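You operate a simulated robot arm through the tools that you are given. There is no shell and no other tool.

You are at the controls of a simulated two-armed robot. One attempt, no reset.

JOB
Raise the fan to HIGH and cool the tall green-ring sleeve on LOW.
Fine: TALL knob FREE to lift, FIXED after; wait till the orange sticker turns grey; AIR off at the end; the fan stays level; the other sleeves stay. Where these are worked on the way, their far stop is far enough and under half their travel is too little: yellow knob marked tall.

It is judged by the outcome, as a careful person would: the job done as asked, and still so three seconds after it is handed in. It fails if anything else is knocked over, pushed out of place, dropped, spilled or broken.

ROBOT AND FRAMES
Two 7-joint arms with two-finger parallel grippers on one trunk that stands fixed in place. Base frame: the origin is at the foot of the trunk, x ahead of it, y to its left, z up. Readings come in m, rad, newtons and seconds.
The left shoulder is at [0.047, 0.173, 1.285], the right one opposite. With the tool pointing down near the work surface each hand reaches from about 0.1 to 0.5 m from the base axis, measured 20 degrees to its own side. Payload 3.6 kg a hand.
The tool frame of a hand sits at the grasp point between the pads (the TCP): z along the fingers, y along the line on which they close. The tips reach 0.03 m beyond it. Largest opening 0.11 m; finger width 0.02, thickness 0.01; the body of the gripper, 0.048 by 0.112 m, starts 0.055 m behind the TCP.
Orientation is that of the tool frame in the base frame, as [roll, pitch, yaw] about the fixed x, y, z axes, in that order (R = Rz(yaw) Ry(pitch) Rx(roll)). With the fingers straight down and closing along the base's y, the tool's x points along the base's -x, its y along +y and its z along -z.

CONTROLS
- The arms move only by the tool drive_tool. It takes "left_series", "right_series" or both (then of equal length, played together; a hand with none holds still); each is one flat list of numbers, 7 for each row, row after row: the finger opening in cm, from 0 to 11, then the shift along the tool's x, y, z in units of 100 mm (1.0 is 100 mm), then the turn, a rotation vector about the tool's x, y, z in units of 90 degrees (1.0 is 90 degrees). In form: [hand, dx, dy, dz, rx, ry, rz, hand, dx, dy, dz, rx, ry, rz, ...]. A call has 1 to 20 rows; each row is the pose to reach, as a shift and turn from the pose commanded when the call began, along the tool's axes at that moment. A call with a number of a shift or a turn outside -1 to 1 is refused whole. Rows are played at 5 a second. More than 0.05 m and 0.15 rad between two rows, or a gripper value outside its range, and nothing of the call is played. Where a pose cannot be reached the arm comes as near as it can. A force on the tool above 50 N (or 10 N above the force at the start of the call, whichever is more), or a blocked arm, ends the call early, and 0.2 s more pass. Each finger travels about 0.153 m/s and halts on what it meets, pressing with about 20 N; the grip force reading is that of the motor and also rises with nothing between the fingers. The clock runs only during rows and for 0.2 s after the last one: add rows that repeat a pose to give the fingers time. The reply holds the time, the measured pose of the TCP, the force on the tool along the base axes, the opening and the grip force, in the units named above and with some noise, with the torque about the TCP (base axes, N m) and any sound that the robot's microphone picked up.
- Cameras (640 x 400 px; columns grow to the right, rows downward): "scene" is now at [0.1096, -0.0238, 1.4886]; the picture's right is [-0.32, -0.95, -0.00], its down [-0.26, 0.09, -0.96] and it looks along [0.91, -0.31, -0.28] (base axes); focal length 214 px, centre (320, 200). "left" rides on the left gripper at [0.073, -0.017, -0.103] in its tool frame; the picture's right is [0.23, 0.97, 0.00], its down [-0.76, 0.18, -0.62] and it looks along [-0.61, 0.14, 0.78] (tool axes); focal length 222 px, centre (320, 200). "right" rides on the right gripper at [0.072, 0.017, -0.103] in its tool frame; the picture's right is [-0.23, 0.97, 0.00], its down [-0.76, -0.18, -0.62] and it looks along [-0.61, -0.14, 0.78] (tool axes); focal length 222 px, centre (320, 200). There is no depth. A picture from a camera that has moved, and an enlarged one, comes with that camera's place and axes in the base frame and with its lens. The place of the scene camera against the robot may be out by one fixed shift of up to 0.025 m in any direction.
- camera(camera): a new picture of that camera. The clock stands still meanwhile.
- move_column(by): slides the trunk up (or, below 0, down) by that many m; the arms and the scene camera ride with it, the base frame stays. It gives what a move gives, with no picture.
- head_to(pan, tilt): turns the head with the scene camera to pan (to the left, within 1.501 rad either way) and tilt (down, from -0.506 to 1.204), counted from straight ahead of the robot. It gives what a move gives.
- inspect(camera, box): a new picture of the part [left, top, right, bottom] of that camera's present view, enlarged. The clock stands still meanwhile.
- finish_job(): hands the job in; it is judged then, once.

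Places have to be worked out from the pictures, the camera data and where the tool is seen. Open the grippers and draw the arms clear of the work before you hand the job in, unless the task says otherwise.

The tools are called after "Call:" as a command line: name --argument value ..., lists and objects as JSON in quotes. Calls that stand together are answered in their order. drive_tool: Moves the arms, as the interface text tells. Its arguments: {"type":"object","properties":{"left_series":{"type":"array"},"right_series":{"type":"array"}},"required":[]} The other tools are called the same way: move_column (by) slides the trunk up or down; head_to (pan, tilt) turns the head that bears the scene camera; camera (camera) takes a picture; inspect (camera, box) takes an enlarged picture of a part of a camera's view; finish_job () hands the job in.

At the start:

```text
time: 0.0
left_tool_pos: [0.3484, -0.0092, 1.4737]
left_ee_rot: [-3.141, -0.002, -3.137]
left_wrist_force: [-0.5, 0.0, -0.7]
left_moment: [0.01, -0.03, 0.02]
left_gripper_width: 0.1099
left_gripper_force: 0.0
right_tool_pos: [0.338, -0.4715, 1.303]
right_ee_rot: [3.141, 0.0, -3.139]
right_wrist_force: [0.4, 0.3, -0.2]
right_moment: [0.02, 0.0, -0.01]
right_gripper_width: 0.1102
right_gripper_force: 0.0
trunk travel left (down, up): [-0.4, 0.363]
head pan, tilt: [-0.33, 0.281]
```

scene: 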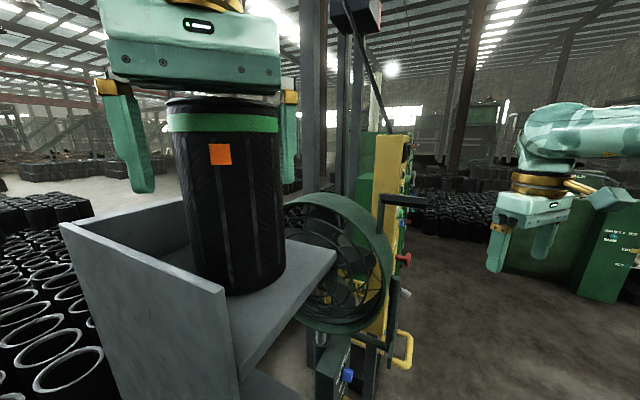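
right: 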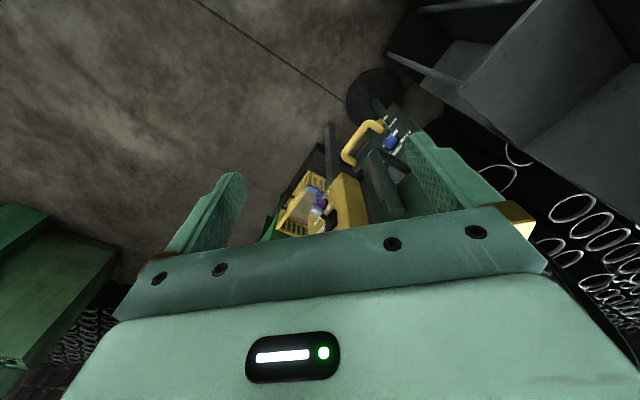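
left: 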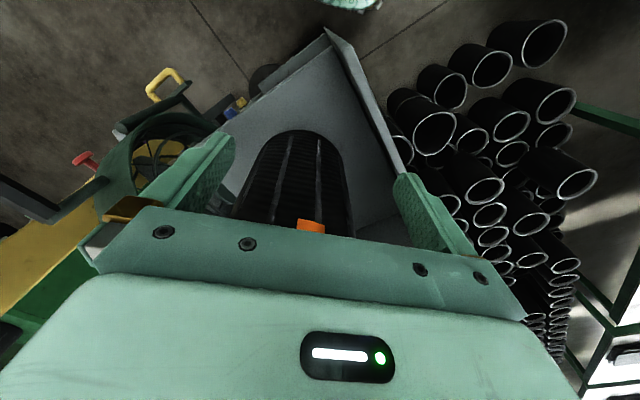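

The opening pictures show a fan carriage on a post beside a tall green-ring sleeve on a shelf. I will look closer at the carriage, the knobs and labels before moving anything.

Call:
inspect --camera "scene" --box '[280, 100, 480, 400]'

Call:
inspect --camera "right" --box '[240, 60, 460, 240]'

Call:
inspect --camera "left" --box '[0, 40, 260, 320]'

Call:
inspect --camera "scene" --box '[560, 180, 640, 330]'

```text
1.33 times, centred on (380, 250) of scene
camera zoom: at [0.1096, -0.0238, 1.4886], right [-0.32, -0.95, 0.0], down [-0.26, 0.09, -0.96], along [0.91, -0.31, -0.28], focal length 286 px, centre (240, 133)
```

zoom: 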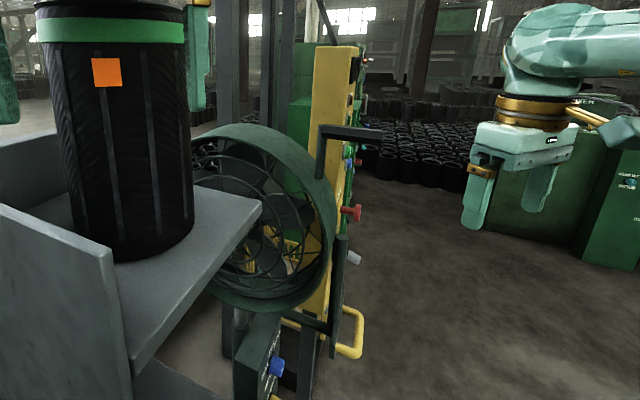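

```text
2.22 times, centred on (350, 150) of right
camera zoom: at [0.2651, -0.4553, 1.4054], right [0.23, 0.97, 0.0], down [0.76, -0.18, 0.62], along [0.61, -0.14, -0.78], focal length 494 px, centre (253, 311)
```

zoom: 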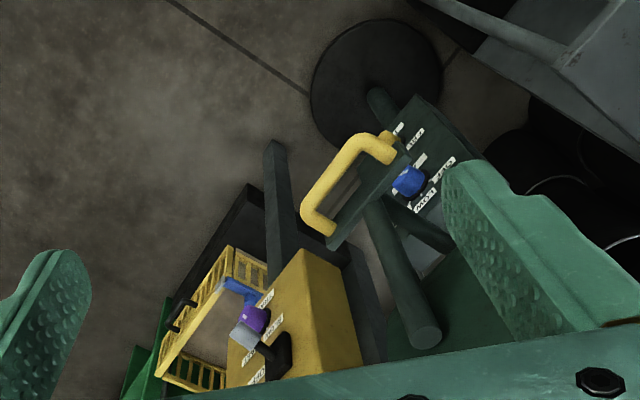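

```text
1.43 times, centred on (130, 180) of left
camera zoom: at [0.2754, -0.0265, 1.5793], right [-0.23, 0.97, 0.0], down [0.76, 0.18, 0.62], along [0.61, 0.14, -0.78], focal length 317 px, centre (591, 229)
```

zoom: 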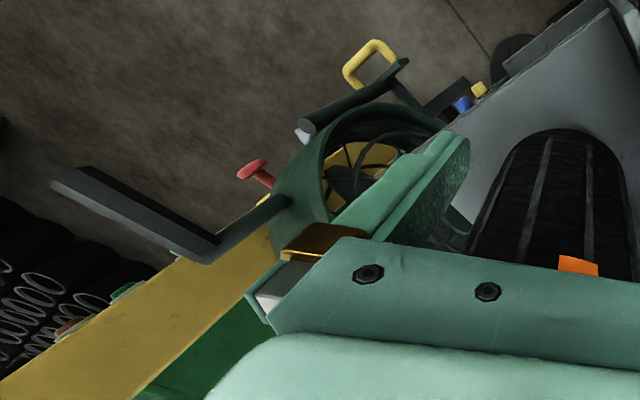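

```text
2.67 times, centred on (600, 255) of scene
camera zoom: at [0.1096, -0.0238, 1.4886], right [-0.32, -0.95, 0.0], down [-0.26, 0.09, -0.96], along [0.91, -0.31, -0.28], focal length 572 px, centre (-427, 53)
```

zoom: 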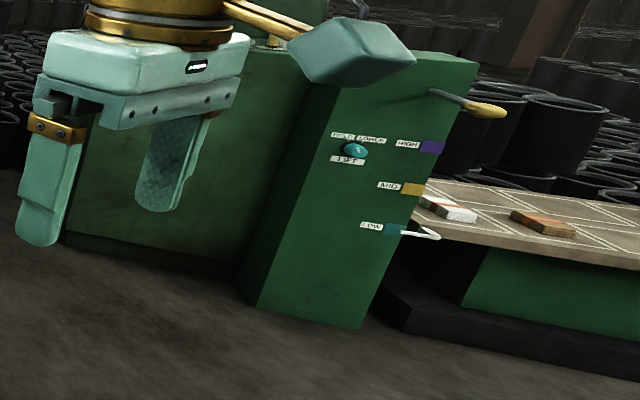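

There are several panels: a yellow column beside the fan, a low box with a blue knob, and a green post at right labelled HIGH/MID/LOW. I turn the head right to see them better.

Call:
head_to --pan -0.9 --tilt 0.4

```text
time: 1.0
left_tool_pos: [0.3477, -0.0088, 1.474]
left_ee_rot: [-3.139, -0.002, -3.138]
left_wrist_force: [-0.3, -0.7, -0.1]
left_moment: [0.0, 0.01, -0.03]
left_gripper_width: 0.1098
left_gripper_force: 0.1
right_tool_pos: [0.3389, -0.4719, 1.3024]
right_ee_rot: [-3.141, 0.001, -3.141]
right_wrist_force: [0.5, 0.1, -0.4]
right_moment: [0.04, 0.01, -0.01]
right_gripper_width: 0.1101
right_gripper_force: 0.1
trunk travel left (down, up): [-0.4, 0.363]
head pan, tilt: [-0.901, 0.4]
```

The head is now turned right; I take a picture to read the panels.

Call:
camera --camera "scene"

```text
taken
camera scene: at [0.0789, -0.066, 1.4775], right [-0.78, -0.62, 0.0], down [-0.24, 0.3, -0.92], along [0.57, -0.72, -0.39], focal length 214 px, centre (320, 200)
```

scene: 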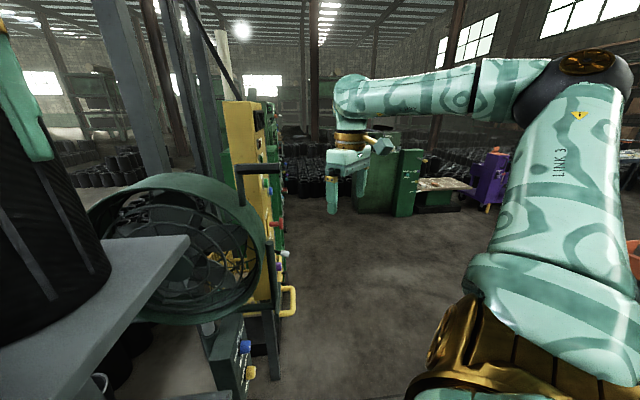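

The yellow column's control face looks toward -y (right side). I zoom in on it and on the low box.

Call:
inspect --camera "scene" --box '[220, 90, 320, 230]'

Call:
inspect --camera "scene" --box '[190, 220, 310, 400]'

Call:
inspect --camera "scene" --box '[340, 120, 520, 240]'

Call:
inspect --camera "scene" --box '[80, 160, 300, 330]'

```text
2.86 times, centred on (270, 160) of scene
camera zoom: at [0.0789, -0.066, 1.4775], right [-0.78, -0.62, 0.0], down [-0.24, 0.3, -0.92], along [0.57, -0.72, -0.39], focal length 613 px, centre (463, 314)
```

zoom: 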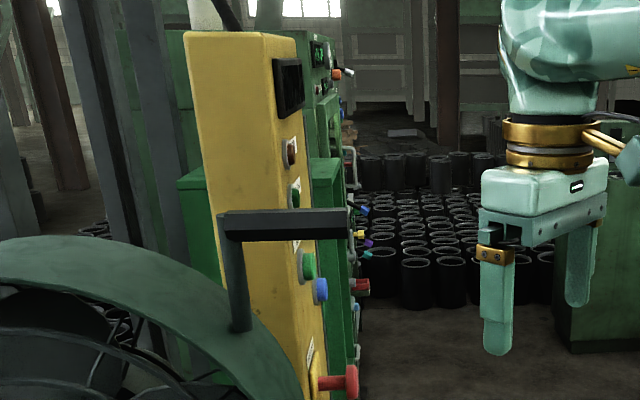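

```text
2.22 times, centred on (250, 310) of scene
camera zoom: at [0.0789, -0.066, 1.4775], right [-0.78, -0.62, 0.0], down [-0.24, 0.3, -0.92], along [0.57, -0.72, -0.39], focal length 477 px, centre (476, -44)
```

zoom: 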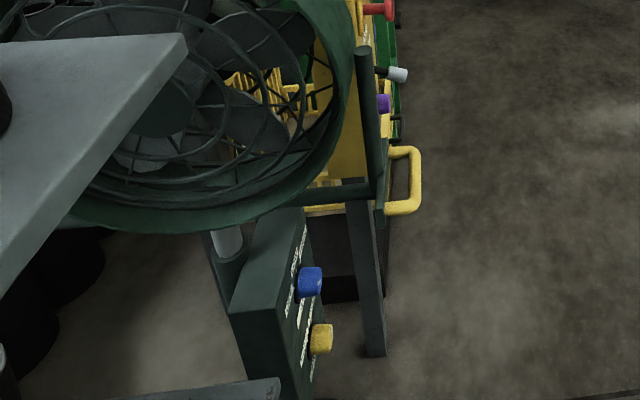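

```text
3.33 times, centred on (430, 180) of scene
camera zoom: at [0.0789, -0.066, 1.4775], right [-0.78, -0.62, 0.0], down [-0.24, 0.3, -0.92], along [0.57, -0.72, -0.39], focal length 715 px, centre (-47, 267)
```

zoom: 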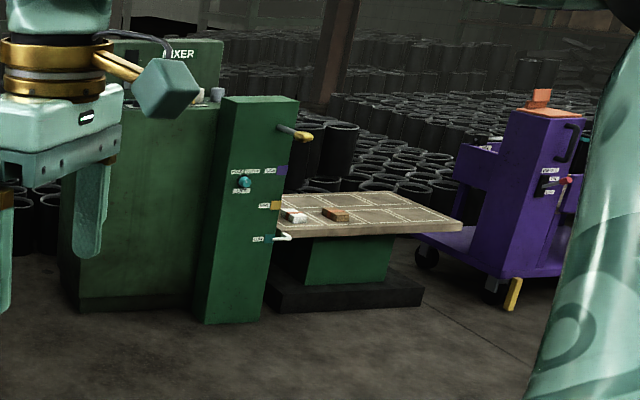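

```text
2.35 times, centred on (190, 245) of scene
camera zoom: at [0.0789, -0.066, 1.4775], right [-0.78, -0.62, 0.0], down [-0.24, 0.3, -0.92], along [0.57, -0.72, -0.39], focal length 505 px, centre (626, 94)
```

zoom: 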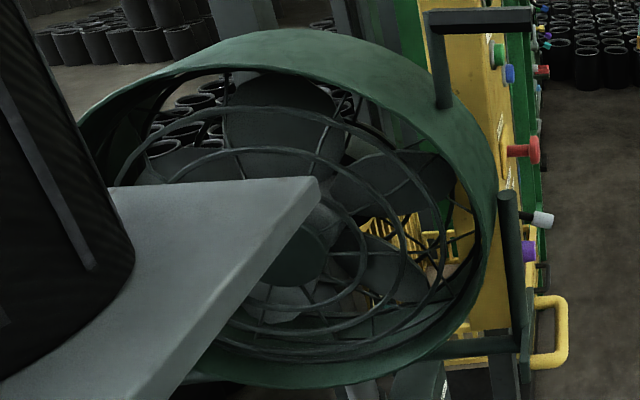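

Parallax between the scene and left pictures puts the yellow handle near (0.48,-0.41,0.91) and the blue knob near (0.58,-0.28,0.72). I swing the right hand out and turn it so its camera looks toward +y at the control faces.

Call:
drive_tool --right_series '[11, -0.03, -0.08, 0, 0, 0, -0.08, 11, -0.06, -0.16, 0, 0, 0, -0.16, 11, -0.1, -0.24, 0, 0, 0, -0.24, 11, -0.15, -0.32, 0, 0, 0, -0.32, 11, -0.2, -0.4, 0, 0, 0, -0.4, 11, -0.25, -0.48, 0, 0, 0, -0.48, 11, -0.3, -0.56, 0, 0, 0, -0.56, 11, -0.35, -0.64, 0, 0, 0, -0.64, 11, -0.4, -0.72, 0, 0, 0, -0.72, 11, -0.45, -0.8, 0, 0, 0, -0.8, 11, -0.5, -0.9, 0, 0, 0, -0.88, 11, -0.5, -1.0, 0, 0, 0, -0.95, 11, -0.5, -1.0, 0, 0, 0, -1.0]'

Call:
camera --camera "right"

```text
time: 3.8
left_tool_pos: [0.3492, -0.0085, 1.475]
left_ee_rot: [-3.14, -0.002, -3.139]
left_wrist_force: [-0.7, 0.4, -0.6]
left_moment: [-0.03, -0.01, -0.04]
left_gripper_width: 0.1101
left_gripper_force: 0.1
right_tool_pos: [0.3872, -0.5716, 1.3031]
right_ee_rot: [-3.14, -0.001, -1.567]
right_wrist_force: [0.2, 0.0, 0.3]
right_moment: [-0.07, 0.0, 0.04]
right_gripper_width: 0.1101
right_gripper_force: 0.0
trunk travel left (down, up): [-0.4, 0.363]
head pan, tilt: [-0.901, 0.4]
```

```text
taken
camera right: at [0.3709, -0.6442, 1.4064], right [-0.97, 0.22, 0.0], down [0.18, 0.76, 0.62], along [0.14, 0.61, -0.78], focal length 222 px, centre (320, 200)
```

right: 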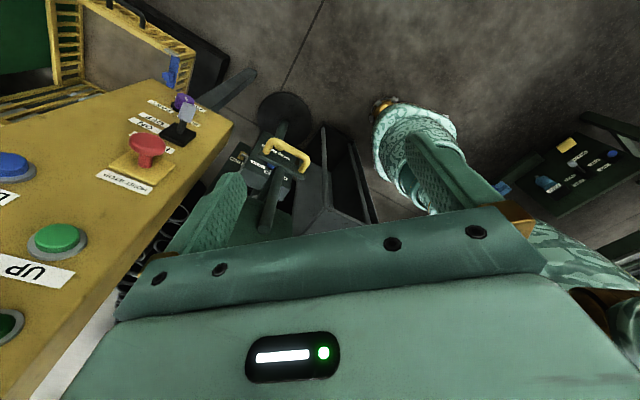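

The picture is upside-down, but shows a yellow machine panel (UP, MOTOR STOP...) and the fan's box with knobs. I zoom into each.

Call:
inspect --camera "right" --box '[0, 60, 260, 300]'

Call:
inspect --camera "right" --box '[210, 80, 390, 240]'

Call:
inspect --camera "right" --box '[490, 100, 640, 220]'

```text
1.67 times, centred on (130, 180) of right
camera zoom: at [0.3709, -0.6442, 1.4064], right [-0.97, 0.22, 0.0], down [0.18, 0.76, 0.62], along [0.14, 0.61, -0.78], focal length 370 px, centre (637, 233)
```

zoom: 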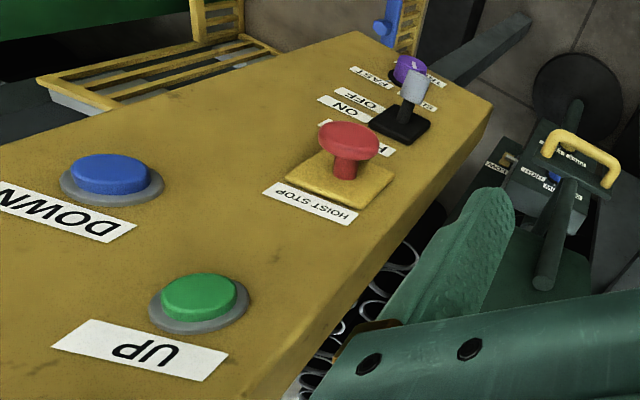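

```text
2.50 times, centred on (300, 160) of right
camera zoom: at [0.3709, -0.6442, 1.4064], right [-0.97, 0.22, 0.0], down [0.18, 0.76, 0.62], along [0.14, 0.61, -0.78], focal length 555 px, centre (370, 300)
```

zoom: 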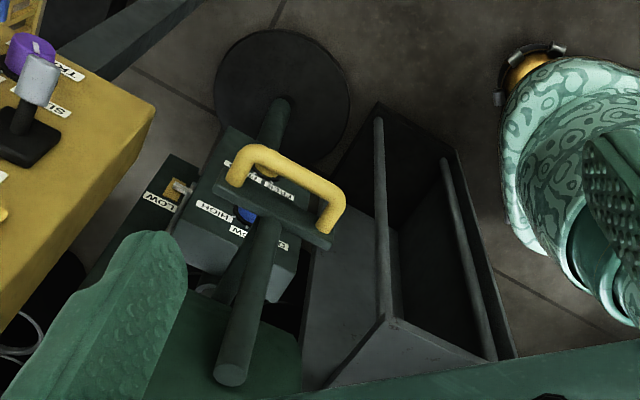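

```text
3.33 times, centred on (565, 160) of right
camera zoom: at [0.3709, -0.6442, 1.4064], right [-0.97, 0.22, 0.0], down [0.18, 0.76, 0.62], along [0.14, 0.61, -0.78], focal length 740 px, centre (-497, 333)
```

zoom: 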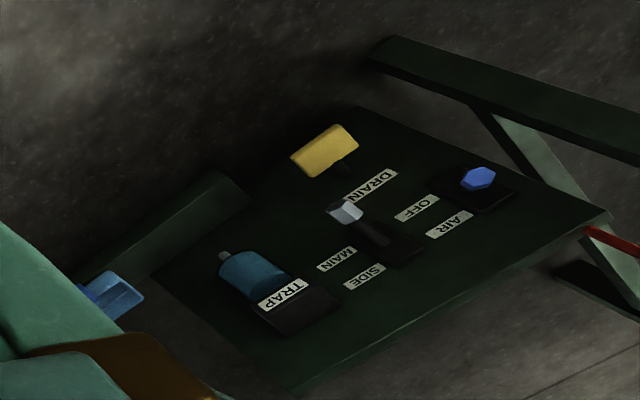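

The fan stand's box has labels (HIGH, LOW, ...) and a separate bench has an AIR/OFF toggle; the hoist panel is a different machine. I lower and tilt the right hand so its camera looks more level at the fan's box.

Call:
drive_tool --right_series '[11, 0.2, -0.05, 0.1, 0, -0.05, 0, 11, 0.4, -0.1, 0.25, 0, -0.1, 0, 11, 0.6, -0.2, 0.4, 0, -0.15, 0, 11, 0.8, -0.3, 0.55, 0, -0.2, 0, 11, 1.0, -0.4, 0.7, 0, -0.25, 0, 11, 1.0, -0.4, 0.85, 0, -0.3, 0, 11, 1.0, -0.4, 1.0, 0, -0.35, 0, 11, 1.0, -0.4, 1.0, 0, -0.35, 0]'

Call:
camera --camera "right"

```text
time: 5.6
left_tool_pos: [0.3474, -0.0092, 1.4748]
left_ee_rot: [-3.138, -0.002, -3.137]
left_wrist_force: [0.7, 0.2, -0.9]
left_moment: [0.03, 0.01, -0.02]
left_gripper_width: 0.1103
left_gripper_force: 0.0
right_tool_pos: [0.4026, -0.6458, 1.2321]
right_ee_rot: [-3.134, 0.367, -1.568]
right_wrist_force: [1.2, -0.7, 0.1]
right_moment: [-0.03, -0.01, 0.01]
right_gripper_width: 0.1099
right_gripper_force: 0.1
right hand out of reach, approached as far as the arm can: row 4, 5, 6, 7, 8
trunk travel left (down, up): [-0.4, 0.363]
head pan, tilt: [-0.901, 0.4]
```

```text
taken
camera right: at [0.3841, -0.7495, 1.3021], right [-0.97, 0.21, 0.08], down [0.17, 0.49, 0.86], along [0.15, 0.85, -0.51], focal length 222 px, centre (320, 200)
```

right: 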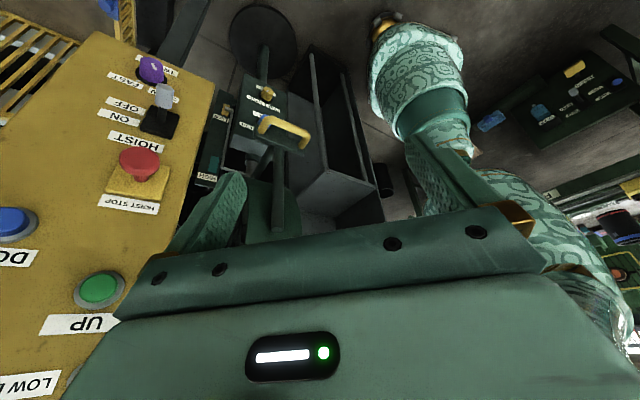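

The arm hit its reach limit but the view is good. I zoom on the fan's box and the far bench.

Call:
inspect --camera "right" --box '[190, 60, 330, 210]'

Call:
inspect --camera "right" --box '[460, 30, 640, 150]'

Call:
inspect --camera "right" --box '[560, 150, 640, 300]'

```text
2.67 times, centred on (260, 135) of right
camera zoom: at [0.3841, -0.7495, 1.3021], right [-0.97, 0.21, 0.08], down [0.17, 0.49, 0.86], along [0.15, 0.85, -0.51], focal length 592 px, centre (480, 373)
```

zoom: 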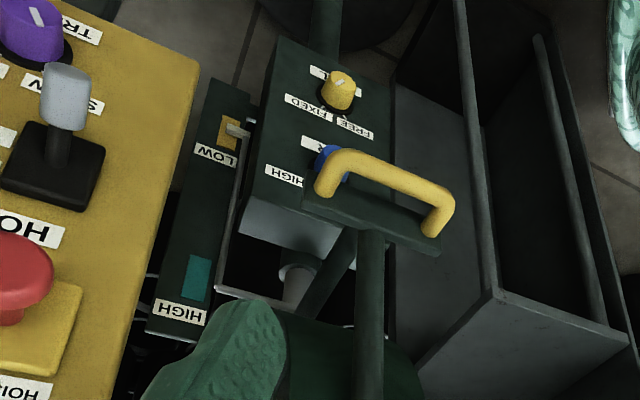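

```text
3.33 times, centred on (550, 90) of right
camera zoom: at [0.3841, -0.7495, 1.3021], right [-0.97, 0.21, 0.08], down [0.17, 0.49, 0.86], along [0.15, 0.85, -0.51], focal length 740 px, centre (-447, 567)
```

zoom: 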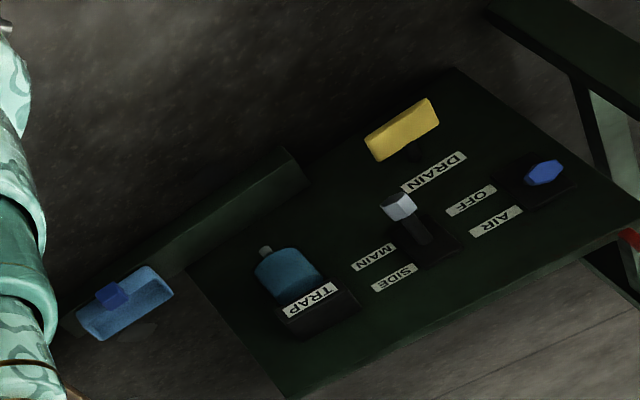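

```text
2.67 times, centred on (600, 225) of right
camera zoom: at [0.3841, -0.7495, 1.3021], right [-0.97, 0.21, 0.08], down [0.17, 0.49, 0.86], along [0.15, 0.85, -0.51], focal length 592 px, centre (-427, 133)
```

zoom: 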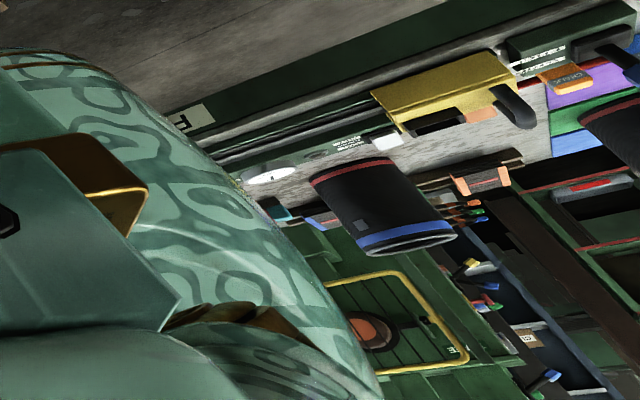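

Now it's clear: the fan's box has a yellow knob (FIXED/FREE), a blue knob (HIGH/LOW/…), and a side scale whose pointer is at LOW with HIGH marked above. I zoom in further for the knob positions.

Call:
inspect --camera "right" --box '[240, 70, 310, 150]'

Call:
inspect --camera "right" --box '[210, 85, 280, 190]'

```text
5.00 times, centred on (275, 110) of right
camera zoom: at [0.3841, -0.7495, 1.3021], right [-0.97, 0.21, 0.08], down [0.17, 0.49, 0.86], along [0.15, 0.85, -0.51], focal length 1111 px, centre (545, 650)
```

zoom: 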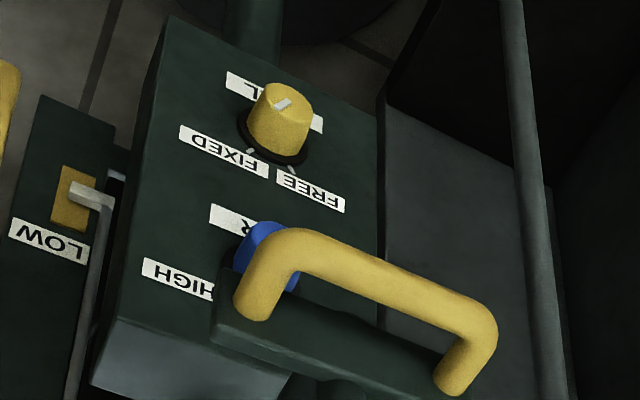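

```text
3.81 times, centred on (245, 138) of right
camera zoom: at [0.3841, -0.7495, 1.3021], right [-0.97, 0.21, 0.08], down [0.17, 0.49, 0.86], along [0.15, 0.85, -0.51], focal length 846 px, centre (606, 438)
```

zoom: 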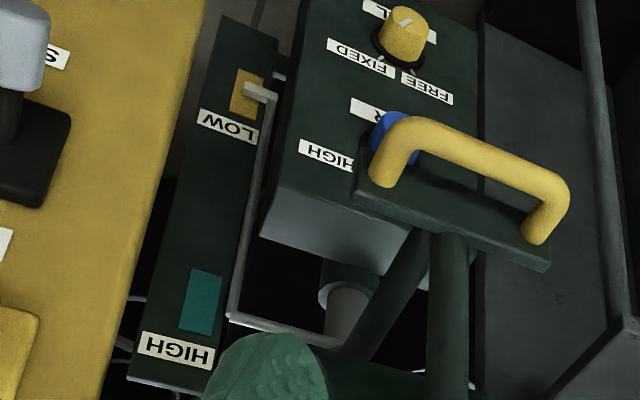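

The yellow knob reads FIXED (pointer toward FIXED; FREE lies counter-clockwise seen from the front), and the yellow handle rides on the fan bracket. Before lowering the trunk I check the space around the left arm.

Call:
head_to --pan 0.5 --tilt 0.45

Call:
camera --camera "scene"

Call:
camera --camera "left"

```text
time: 7.1
left_tool_pos: [0.3487, -0.0088, 1.4743]
left_ee_rot: [-3.138, -0.002, -3.137]
left_wrist_force: [-0.1, 0.2, -0.1]
left_moment: [0.02, 0.0, -0.03]
left_gripper_width: 0.11
left_gripper_force: 0.1
right_tool_pos: [0.402, -0.6454, 1.2322]
right_ee_rot: [-3.135, 0.366, -1.569]
right_wrist_force: [0.3, -0.8, 0.5]
right_moment: [-0.03, 0.01, 0.02]
right_gripper_width: 0.1101
right_gripper_force: 0.1
trunk travel left (down, up): [-0.4, 0.363]
head pan, tilt: [0.499, 0.45]
```

```text
taken
camera scene: at [0.1021, 0.0503, 1.4728], right [0.48, -0.88, 0.0], down [-0.38, -0.21, -0.9], along [0.79, 0.43, -0.44], focal length 214 px, centre (320, 200)
```

scene: 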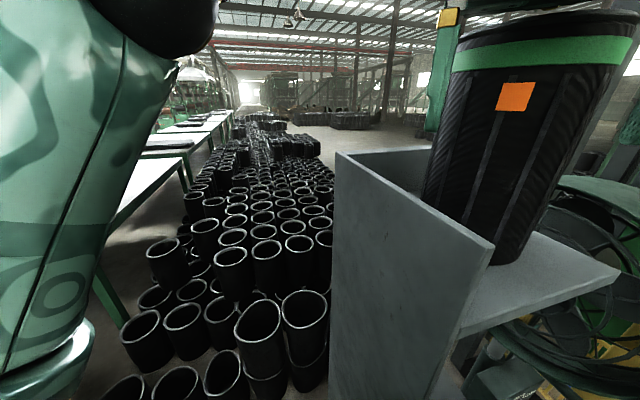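

```text
taken
camera left: at [0.2756, -0.0266, 1.5793], right [-0.23, 0.97, 0.0], down [0.76, 0.18, 0.62], along [0.61, 0.14, -0.78], focal length 222 px, centre (320, 200)
```

left: 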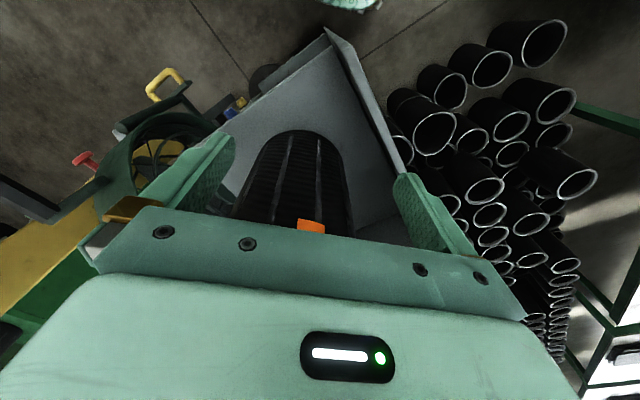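

The sleeve stands (centre ≈ (0.46,0,1.3–1.5)) just ahead of the left hand, on a shelf with a diagonal wall. I back the left hand straight away from the sleeve and up, then swing it left to park it clear.

Call:
drive_tool --left_series '[11, 0.25, 0, 0, 0, 0, 0, 11, 0.5, 0, 0, 0, 0, 0, 11, 0.75, 0, -0.1, 0, 0, 0, 11, 0.9, 0.2, -0.1, 0, 0, 0, 11, 1.0, 0.5, -0.1, 0, 0, 0, 11, 1.0, 0.8, -0.1, 0, 0, 0, 11, 1.0, 1.0, -0.1, 0, 0, 0]'

Call:
drive_tool --left_series '[11, 0, 0.3, 0, 0, 0, 0, 11, 0, 0.6, 0, 0, 0, 0, 11, 0, 1.0, 0, 0, 0, 0]'

Call:
drive_tool --left_series '[11, 0, 0.3, 0, 0, 0, 0, 11, 0, 0.6, 0, 0, 0, 0, 11, 0, 1.0, 0, 0, 0, 0]'

Call:
camera --camera "scene"

```text
time: 8.7
left_tool_pos: [0.25, 0.0933, 1.4866]
left_ee_rot: [-3.14, -0.002, -3.141]
left_wrist_force: [0.6, -0.8, -0.3]
left_moment: [-0.02, 0.01, -0.03]
left_gripper_width: 0.1101
left_gripper_force: 0.0
right_tool_pos: [0.402, -0.6439, 1.2327]
right_ee_rot: [-3.134, 0.364, -1.568]
right_wrist_force: [1.1, 0.2, 0.8]
right_moment: [0.0, -0.03, -0.01]
right_gripper_width: 0.1097
right_gripper_force: 0.0
trunk travel left (down, up): [-0.4, 0.363]
head pan, tilt: [0.499, 0.45]
```

```text
time: 9.5
left_tool_pos: [0.2455, 0.1877, 1.4743]
left_ee_rot: [-3.136, 0.001, -3.138]
left_wrist_force: [0.5, 0.1, 0.3]
left_moment: [-0.02, -0.02, -0.03]
left_gripper_width: 0.11
left_gripper_force: 0.0
left hand out of reach, approached as far as the arm can: row 3
right_tool_pos: [0.4027, -0.6434, 1.234]
right_ee_rot: [-3.135, 0.365, -1.569]
right_wrist_force: [0.5, -0.3, 0.1]
right_moment: [-0.07, 0.0, 0.0]
right_gripper_width: 0.1099
right_gripper_force: 0.0
trunk travel left (down, up): [-0.4, 0.363]
head pan, tilt: [0.499, 0.45]
```

```text
time: 10.3
left_tool_pos: [0.2319, 0.2362, 1.4354]
left_ee_rot: [-3.139, 0.001, -3.139]
left_wrist_force: [0.0, -0.2, -0.7]
left_moment: [-0.02, -0.01, -0.02]
left_gripper_width: 0.1098
left_gripper_force: 0.1
left hand out of reach, approached as far as the arm can: row 1, 2, 3
right_tool_pos: [0.4019, -0.6433, 1.233]
right_ee_rot: [-3.134, 0.363, -1.57]
right_wrist_force: [0.6, 1.0, -0.4]
right_moment: [-0.01, 0.01, 0.03]
right_gripper_width: 0.1099
right_gripper_force: 0.1
trunk travel left (down, up): [-0.4, 0.363]
head pan, tilt: [0.499, 0.45]
```

```text
taken
camera scene: at [0.1017, 0.0523, 1.4728], right [0.48, -0.88, 0.0], down [-0.38, -0.21, -0.9], along [0.79, 0.43, -0.44], focal length 214 px, centre (320, 200)
```

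scene: 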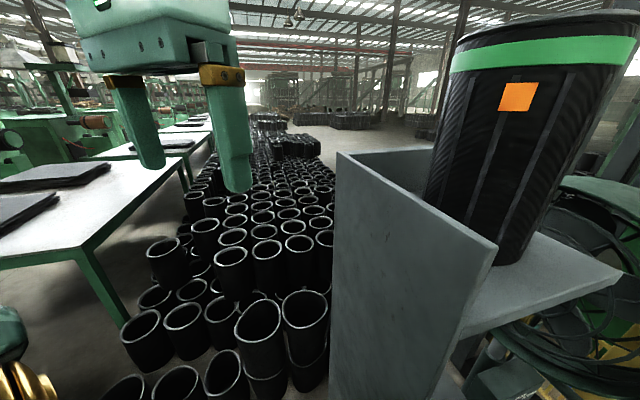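

The left hand is clear of sleeve and shelf wall. I lower the trunk in two steps to bring the right arm within reach of the fan's box.

Call:
move_column --by -0.15

Call:
camera --camera "scene"

Call:
camera --camera "right"

```text
time: 12.1
left_tool_pos: [0.2314, 0.2342, 1.2858]
left_ee_rot: [-3.141, 0.001, -3.138]
left_wrist_force: [-0.4, 0.2, -1.1]
left_moment: [-0.04, -0.03, 0.03]
left_gripper_width: 0.11
left_gripper_force: 0.0
right_tool_pos: [0.4342, -0.6463, 1.0441]
right_ee_rot: [3.036, 0.363, -1.61]
right_wrist_force: [-1.1, 0.8, -0.2]
right_moment: [0.0, 0.01, 0.0]
right_gripper_width: 0.1101
right_gripper_force: 0.0
trunk travel left (down, up): [-0.25, 0.513]
head pan, tilt: [0.499, 0.45]
```

```text
taken
camera scene: at [0.1586, 0.0506, 1.3203], right [0.48, -0.88, 0.0], down [-0.38, -0.21, -0.9], along [0.79, 0.43, -0.44], focal length 214 px, centre (320, 200)
```

scene: 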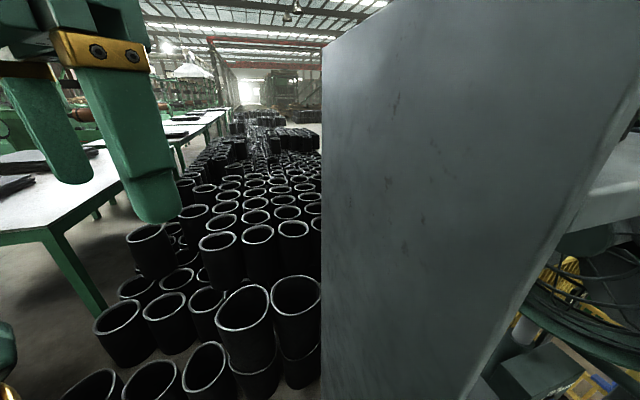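

```text
taken
camera right: at [0.4228, -0.7515, 1.1156], right [-0.96, 0.21, 0.17], down [0.26, 0.49, 0.83], along [0.09, 0.85, -0.53], focal length 222 px, centre (320, 200)
```

right: 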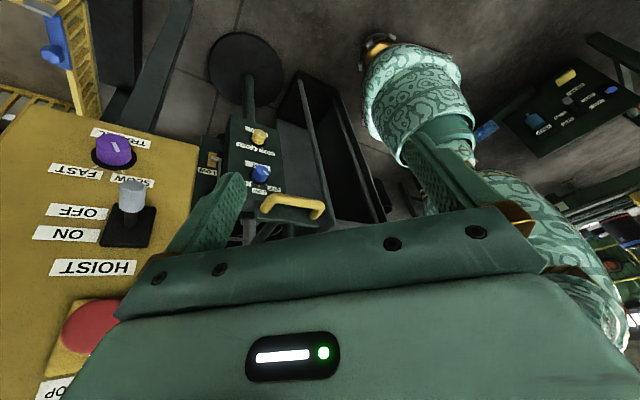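

The fan's box, both knobs and the handle are visible below. I zoom in on them from the right camera, and turn the head to the right.

Call:
inspect --camera "right" --box '[190, 100, 340, 250]'

Call:
inspect --camera "right" --box '[225, 110, 305, 210]'

Call:
head_to --pan -0.75 --tilt 0.6

Call:
camera --camera "scene"

```text
2.67 times, centred on (265, 175) of right
camera zoom: at [0.4228, -0.7515, 1.1156], right [-0.96, 0.21, 0.17], down [0.26, 0.49, 0.83], along [0.09, 0.85, -0.53], focal length 592 px, centre (467, 267)
```

zoom: 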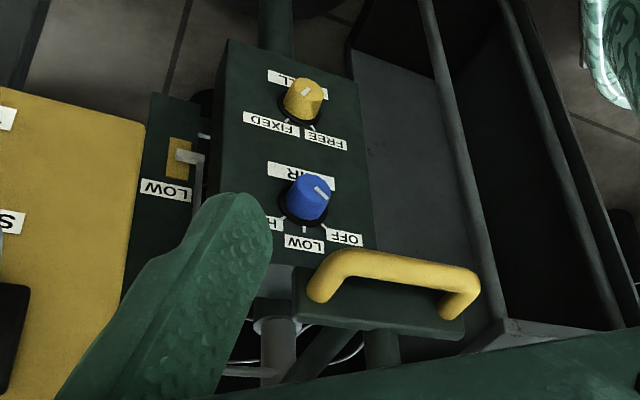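

```text
4.00 times, centred on (265, 160) of right
camera zoom: at [0.4228, -0.7515, 1.1156], right [-0.96, 0.21, 0.17], down [0.26, 0.49, 0.83], along [0.09, 0.85, -0.53], focal length 888 px, centre (540, 360)
```

zoom: 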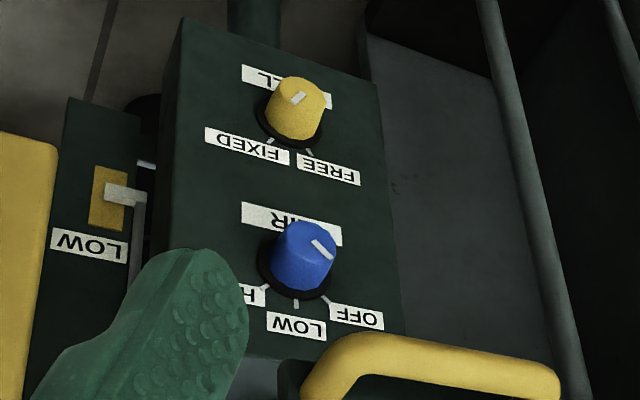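

```text
time: 13.5
left_tool_pos: [0.2327, 0.2334, 1.2874]
left_ee_rot: [-3.141, -0.002, -3.14]
left_wrist_force: [0.5, 0.0, 1.3]
left_moment: [-0.04, -0.01, 0.02]
left_gripper_width: 0.1102
left_gripper_force: 0.1
right_tool_pos: [0.4331, -0.6454, 1.0434]
right_ee_rot: [3.038, 0.362, -1.609]
right_wrist_force: [0.6, 0.1, -1.0]
right_moment: [0.03, -0.03, 0.01]
right_gripper_width: 0.1099
right_gripper_force: 0.0
trunk travel left (down, up): [-0.25, 0.513]
head pan, tilt: [-0.75, 0.6]
```

```text
taken
camera scene: at [0.1432, -0.0536, 1.3065], right [-0.68, -0.73, 0.0], down [-0.41, 0.39, -0.82], along [0.6, -0.56, -0.57], focal length 214 px, centre (320, 200)
```

scene: 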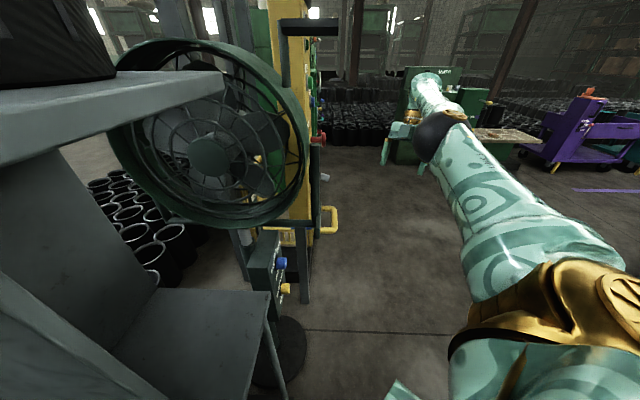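

AIR (blue) is at OFF, with LOW then HIGH clockwise; TALL (yellow) is at FIXED. Triangulating, the yellow knob is near (0.61,-0.31,0.56), blue near (0.60,-0.31,0.71), box face normal about (-0.7,-0.7,0), handle feet near (0.56,-0.43,0.90)/(0.49,-0.355,0.90). I lower the trunk further in a small step.

Call:
move_column --by -0.1

Call:
camera --camera "scene"

Call:
camera --camera "left"

```text
time: 14.8
left_tool_pos: [0.2318, 0.2344, 1.1877]
left_ee_rot: [-3.14, -0.001, -3.139]
left_wrist_force: [-0.2, -0.5, -0.3]
left_moment: [0.04, 0.02, -0.01]
left_gripper_width: 0.1101
left_gripper_force: 0.1
right_tool_pos: [0.4605, -0.6479, 0.9039]
right_ee_rot: [2.917, 0.356, -1.652]
right_wrist_force: [0.2, 0.3, -0.2]
right_moment: [0.01, -0.01, 0.0]
right_gripper_width: 0.11
right_gripper_force: 0.0
trunk travel left (down, up): [-0.15, 0.613]
head pan, tilt: [-0.75, 0.6]
```

```text
taken
camera scene: at [0.1963, -0.0536, 1.2023], right [-0.68, -0.73, 0.0], down [-0.41, 0.39, -0.83], along [0.6, -0.56, -0.56], focal length 214 px, centre (320, 200)
```

scene: 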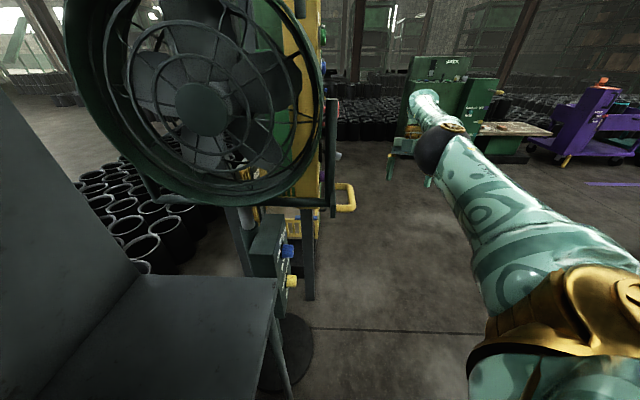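

```text
taken
camera left: at [0.1585, 0.2163, 1.2917], right [-0.23, 0.97, 0.0], down [0.76, 0.18, 0.62], along [0.61, 0.14, -0.78], focal length 222 px, centre (320, 200)
```

left: 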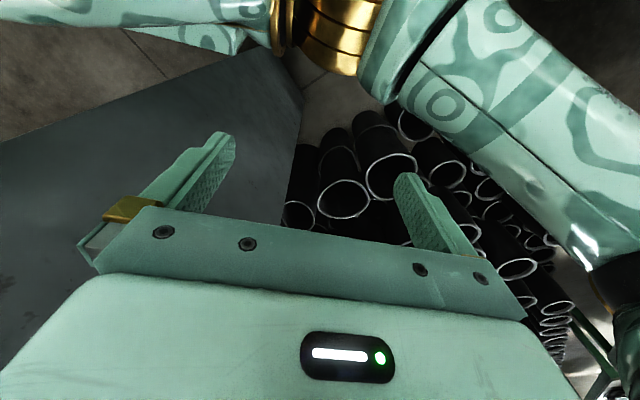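

The trunk leans forward as it descends, so I stop lowering here (shoulders are now nearer the work). I send a hold row to see where the right hand's commanded pose is.

Call:
drive_tool --right_series '[11, 0, 0, 0, 0, 0, 0, 11, 0, 0, 0, 0, 0, 0]'

```text
time: 15.4
left_tool_pos: [0.2319, 0.2341, 1.1868]
left_ee_rot: [-3.14, -0.001, -3.136]
left_wrist_force: [-0.5, -0.2, 0.7]
left_moment: [0.01, -0.01, -0.01]
left_gripper_width: 0.1099
left_gripper_force: 0.1
right_tool_pos: [0.4619, -0.6482, 0.9031]
right_ee_rot: [2.914, 0.354, -1.654]
right_wrist_force: [-0.3, 0.3, 0.3]
right_moment: [0.0, 0.01, 0.01]
right_gripper_width: 0.1098
right_gripper_force: 0.1
trunk travel left (down, up): [-0.15, 0.613]
head pan, tilt: [-0.75, 0.6]
```

The commanded pose matches the measured one. I now turn the right hand so the fingers point horizontally at the box (direction (0.7,0.7,0)) while dropping about 0.1 m, still well in front of the handle.

Call:
drive_tool --right_series '[11, 0.033, 0.031, 0.083, 0.043, -0.065, 0.0157, 11, 0.065, 0.062, 0.167, 0.086, -0.13, 0.0313, 11, 0.098, 0.093, 0.25, 0.129, -0.194, 0.047, 11, 0.13, 0.123, 0.333, 0.172, -0.259, 0.0627, 11, 0.163, 0.154, 0.417, 0.215, -0.324, 0.0783, 11, 0.195, 0.185, 0.5, 0.2575, -0.389, 0.094, 11, 0.228, 0.216, 0.583, 0.3, -0.454, 0.1097, 11, 0.26, 0.247, 0.667, 0.343, -0.5185, 0.1253, 11, 0.293, 0.278, 0.75, 0.386, -0.583, 0.141, 11, 0.325, 0.308, 0.833, 0.429, -0.648, 0.1567, 11, 0.358, 0.339, 0.917, 0.472, -0.713, 0.1723, 11, 0.39, 0.37, 1.0, 0.515, -0.7777, 0.188, 11, 0.39, 0.37, 1.0, 0.515, -0.7777, 0.188]'

Call:
camera --camera "right"

Call:
camera --camera "scene"

```text
time: 18.2
left_tool_pos: [0.2328, 0.2337, 1.1865]
left_ee_rot: [-3.14, -0.003, -3.137]
left_wrist_force: [0.6, 0.5, -0.3]
left_moment: [-0.01, 0.04, 0.0]
left_gripper_width: 0.1099
left_gripper_force: 0.1
right_tool_pos: [0.5389, -0.657, 1.0488]
right_ee_rot: [-2.779, 1.484, -2.053]
right_wrist_force: [0.5, 0.2, 0.1]
right_moment: [-0.01, 0.02, -0.03]
right_gripper_width: 0.11
right_gripper_force: 0.0
right hand out of reach, approached as far as the arm can: row 1, 2, 3, 4, 5, 6, 7, 8, 9, 10, 11, 12, 13
trunk travel left (down, up): [-0.15, 0.613]
head pan, tilt: [-0.75, 0.6]
```

```text
taken
camera right: at [0.4462, -0.7165, 0.9842], right [-0.64, 0.75, 0.2], down [-0.32, -0.49, 0.81], along [0.7, 0.46, 0.55], focal length 222 px, centre (320, 200)
```

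right: 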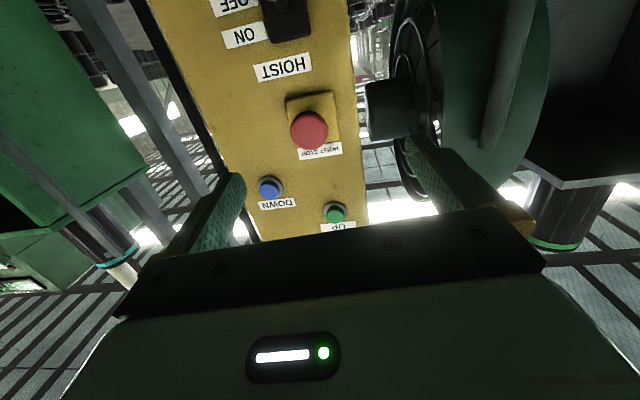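

```text
taken
camera scene: at [0.1974, -0.0535, 1.2019], right [-0.68, -0.73, 0.0], down [-0.41, 0.39, -0.82], along [0.6, -0.56, -0.57], focal length 214 px, centre (320, 200)
```

scene: 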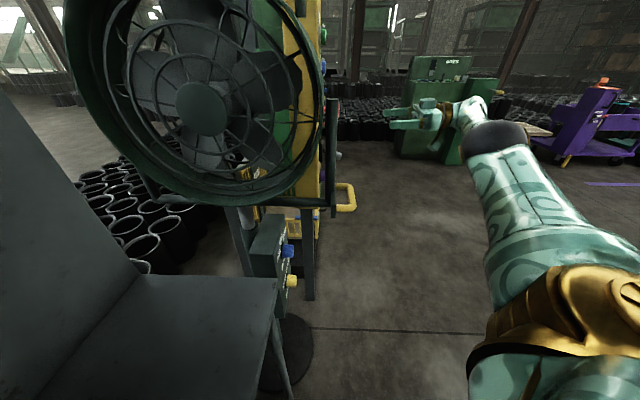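

The straight reach was too far out, so the hand ended at (0.54,-0.66,1.05), pointing right but not near anything. I draw it back toward the robot, then go straight down clear of the handle.

Call:
drive_tool --right_series '[11, 0, 0.2, -0.07, 0, 0, 0, 11, 0, 0.4, -0.14, 0, 0, 0, 11, 0, 0.6, -0.21, 0, 0, 0, 11, 0, 0.8, -0.28, 0, 0, 0, 11, 0, 1.0, -0.35, 0, 0, 0, 11, 0, 1.0, -0.35, 0, 0, 0]'

Call:
drive_tool --right_series '[11, 0.25, 0, -0.1, 0, 0, 0, 11, 0.5, 0, -0.2, 0, 0, 0, 11, 0.75, 0, -0.3, 0, 0, 0, 11, 1.0, 0, -0.3, 0, 0, 0, 11, 1.0, 0, -0.3, 0, 0, 0]'

```text
time: 19.6
left_tool_pos: [0.2317, 0.234, 1.1853]
left_ee_rot: [-3.141, -0.001, -3.14]
left_wrist_force: [0.1, 0.1, -1.1]
left_moment: [0.01, -0.02, 0.02]
left_gripper_width: 0.1099
left_gripper_force: 0.1
right_tool_pos: [0.4754, -0.6782, 1.0827]
right_ee_rot: [-2.782, 1.48, -2.061]
right_wrist_force: [1.1, -0.3, 0.6]
right_moment: [0.02, 0.0, -0.02]
right_gripper_width: 0.1099
right_gripper_force: 0.0
right hand out of reach, approached as far as the arm can: row 1, 2, 3, 4, 5, 6
trunk travel left (down, up): [-0.15, 0.613]
head pan, tilt: [-0.75, 0.6]
```

```text
time: 20.8
left_tool_pos: [0.2329, 0.235, 1.1862]
left_ee_rot: [-3.137, -0.001, -3.137]
left_wrist_force: [0.1, -1.0, -1.2]
left_moment: [0.01, 0.0, 0.0]
left_gripper_width: 0.11
left_gripper_force: 0.1
right_tool_pos: [0.4773, -0.6783, 1.083]
right_ee_rot: [-2.794, 1.479, -2.074]
right_wrist_force: [-0.5, -0.7, 0.1]
right_moment: [0.0, -0.01, 0.0]
right_gripper_width: 0.1099
right_gripper_force: 0.1
right hand out of reach, approached as far as the arm can: row 1, 2, 3, 4, 5
trunk travel left (down, up): [-0.15, 0.613]
head pan, tilt: [-0.75, 0.6]
```

The arm seems stuck at a joint limit in this posture. I turn the fingers back to pointing down while bringing the hand closer to the body, to re-approach from a lower, more comfortable posture.

Call:
drive_tool --right_series '[11, 0.08, 0.08, 0, 0, 0.08, 0, 11, 0.16, 0.16, 0, 0, 0.16, 0, 11, 0.24, 0.25, 0, 0, 0.24, 0, 11, 0.32, 0.33, 0, 0, 0.32, 0, 11, 0.4, 0.42, 0, 0, 0.4, 0, 11, 0.48, 0.5, 0, 0, 0.48, 0, 11, 0.56, 0.58, 0, 0, 0.56, 0, 11, 0.64, 0.67, 0, 0, 0.64, 0, 11, 0.72, 0.75, 0, 0, 0.72, 0, 11, 0.8, 0.83, 0, 0, 0.8, 0, 11, 0.88, 0.92, 0, 0, 0.88, 0, 11, 0.96, 1.0, 0, 0, 0.95, 0, 11, 0.96, 1.0, 0, 0, 0.95, 0]'

Call:
camera --camera "scene"

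```text
time: 23.6
left_tool_pos: [0.2301, 0.2308, 1.1879]
left_ee_rot: [3.139, 0.001, -3.14]
left_wrist_force: [-1.0, -0.8, 0.9]
left_moment: [0.08, -0.02, 0.03]
left_gripper_width: 0.1103
left_gripper_force: 0.1
right_tool_pos: [0.4031, -0.6169, 0.9837]
right_ee_rot: [-3.112, 0.002, -2.417]
right_wrist_force: [-0.1, -0.2, -0.7]
right_moment: [0.03, -0.02, -0.01]
right_gripper_width: 0.1102
right_gripper_force: 0.1
right hand out of reach, approached as far as the arm can: row 1, 2, 3, 4, 5, 6, 7, 8, 9, 10
trunk travel left (down, up): [-0.15, 0.613]
head pan, tilt: [-0.75, 0.6]
```

```text
taken
camera scene: at [0.194, -0.0568, 1.2025], right [-0.68, -0.73, 0.0], down [-0.41, 0.39, -0.82], along [0.6, -0.56, -0.57], focal length 214 px, centre (320, 200)
```

scene: 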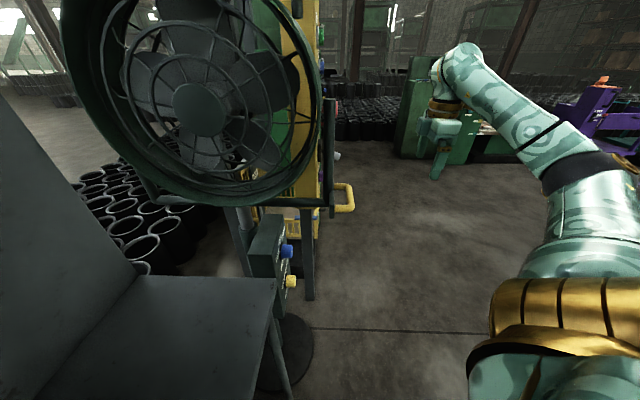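

Back to a comfortable fingers-down pose at (0.40,-0.62,0.98). I bring the hand a bit closer and lower it to about z 0.78.

Call:
drive_tool --right_series '[11, -0.08, 0.2, 0.25, 0, 0, 0, 11, -0.15, 0.4, 0.5, 0, 0, 0, 11, -0.23, 0.6, 0.75, 0, 0, 0, 11, -0.3, 0.8, 1.0, 0, 0, 0, 11, -0.3, 0.8, 1.0, 0, 0, 0]'

Call:
drive_tool --right_series '[11, 0, 0.1, 0.25, 0, 0, 0, 11, 0, 0.2, 0.5, 0, 0, 0, 11, 0, 0.3, 0.75, 0, 0, 0, 11, 0, 0.3, 1.0, 0, 0, 0, 11, 0, 0.3, 1.0, 0, 0, 0]'

Call:
camera --camera "right"

```text
time: 24.8
left_tool_pos: [0.233, 0.2336, 1.1873]
left_ee_rot: [-3.139, -0.002, -3.138]
left_wrist_force: [-0.9, -0.3, 0.8]
left_moment: [-0.01, -0.01, 0.0]
left_gripper_width: 0.1102
left_gripper_force: 0.0
right_tool_pos: [0.3788, -0.5353, 0.8788]
right_ee_rot: [-3.109, -0.001, -2.414]
right_wrist_force: [-0.7, -0.5, 0.2]
right_moment: [-0.01, 0.01, 0.01]
right_gripper_width: 0.1098
right_gripper_force: 0.1
trunk travel left (down, up): [-0.15, 0.613]
head pan, tilt: [-0.75, 0.6]
```

```text
time: 26.0
left_tool_pos: [0.2336, 0.2345, 1.1871]
left_ee_rot: [-3.139, -0.001, -3.141]
left_wrist_force: [0.2, -0.8, 0.4]
left_moment: [0.01, -0.03, -0.03]
left_gripper_width: 0.1098
left_gripper_force: 0.0
right_tool_pos: [0.3607, -0.5145, 0.7773]
right_ee_rot: [-3.11, -0.003, -2.417]
right_wrist_force: [0.2, -0.3, 0.4]
right_moment: [0.02, 0.02, -0.03]
right_gripper_width: 0.1101
right_gripper_force: 0.1
trunk travel left (down, up): [-0.15, 0.613]
head pan, tilt: [-0.75, 0.6]
```

```text
taken
camera right: at [0.2927, -0.5475, 0.88], right [-0.48, 0.88, -0.03], down [0.68, 0.39, 0.63], along [0.56, 0.28, -0.78], focal length 222 px, centre (320, 200)
```

right: 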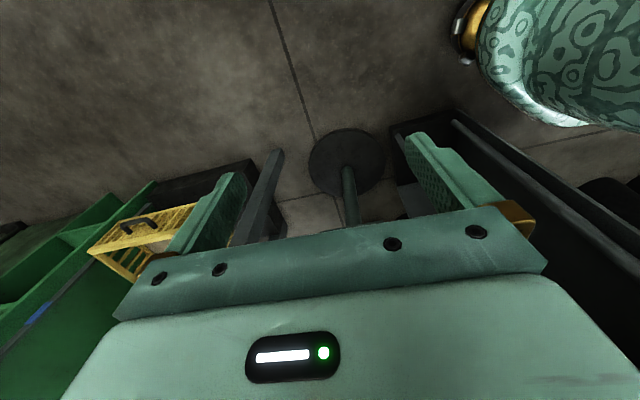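

The stand's base and pole are ahead. I now tilt the fingers up to horizontal toward the box while advancing a little and lowering.

Call:
drive_tool --right_series '[11, -0.05, 0, 0.08, 0, -0.08, 0, 11, -0.1, 0, 0.16, 0, -0.16, 0, 11, -0.15, 0, 0.24, 0, -0.24, 0, 11, -0.2, 0, 0.32, 0, -0.32, 0, 11, -0.25, 0, 0.4, 0, -0.4, 0, 11, -0.3, 0, 0.48, 0, -0.48, 0, 11, -0.35, 0, 0.56, 0, -0.56, 0, 11, -0.4, 0, 0.64, 0, -0.64, 0, 11, -0.45, 0, 0.72, 0, -0.72, 0, 11, -0.5, 0, 0.8, 0, -0.8, 0, 11, -0.5, 0, 0.9, 0, -0.88, 0, 11, -0.5, 0, 1.0, 0, -0.96, 0, 11, -0.5, 0, 1.0, 0, -1.0, 0, 11, -0.5, 0, 1.0, 0, -1.0, 0]'

Call:
camera --camera "right"

Call:
camera --camera "scene"

```text
time: 29.0
left_tool_pos: [0.2317, 0.2349, 1.1874]
left_ee_rot: [-3.139, -0.001, -3.137]
left_wrist_force: [-0.2, -0.1, 0.2]
left_moment: [-0.02, 0.0, 0.03]
left_gripper_width: 0.1099
left_gripper_force: 0.1
right_tool_pos: [0.4, -0.4861, 0.679]
right_ee_rot: [-1.608, 1.54, -0.882]
right_wrist_force: [0.5, 0.0, -0.7]
right_moment: [-0.02, 0.01, 0.01]
right_gripper_width: 0.1098
right_gripper_force: 0.1
trunk travel left (down, up): [-0.15, 0.613]
head pan, tilt: [-0.75, 0.6]
```

```text
taken
camera right: at [0.3122, -0.5432, 0.6058], right [-0.65, 0.73, 0.2], down [-0.36, -0.53, 0.77], along [0.67, 0.43, 0.61], focal length 222 px, centre (320, 200)
```

right: 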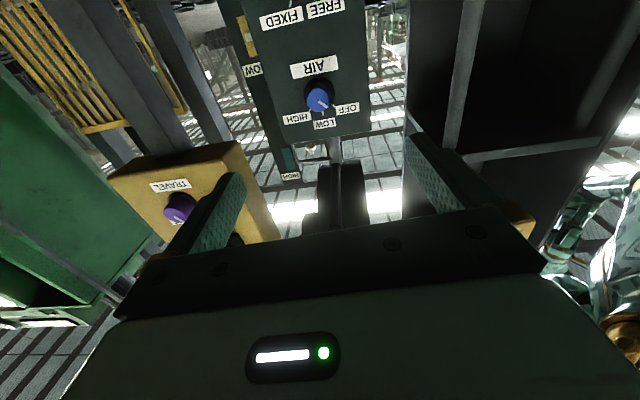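

```text
taken
camera scene: at [0.197, -0.0536, 1.202], right [-0.68, -0.73, 0.0], down [-0.41, 0.39, -0.82], along [0.6, -0.56, -0.57], focal length 214 px, centre (320, 200)
```

scene: 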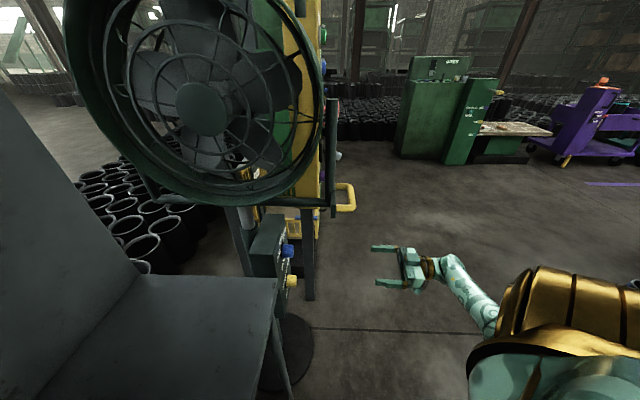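

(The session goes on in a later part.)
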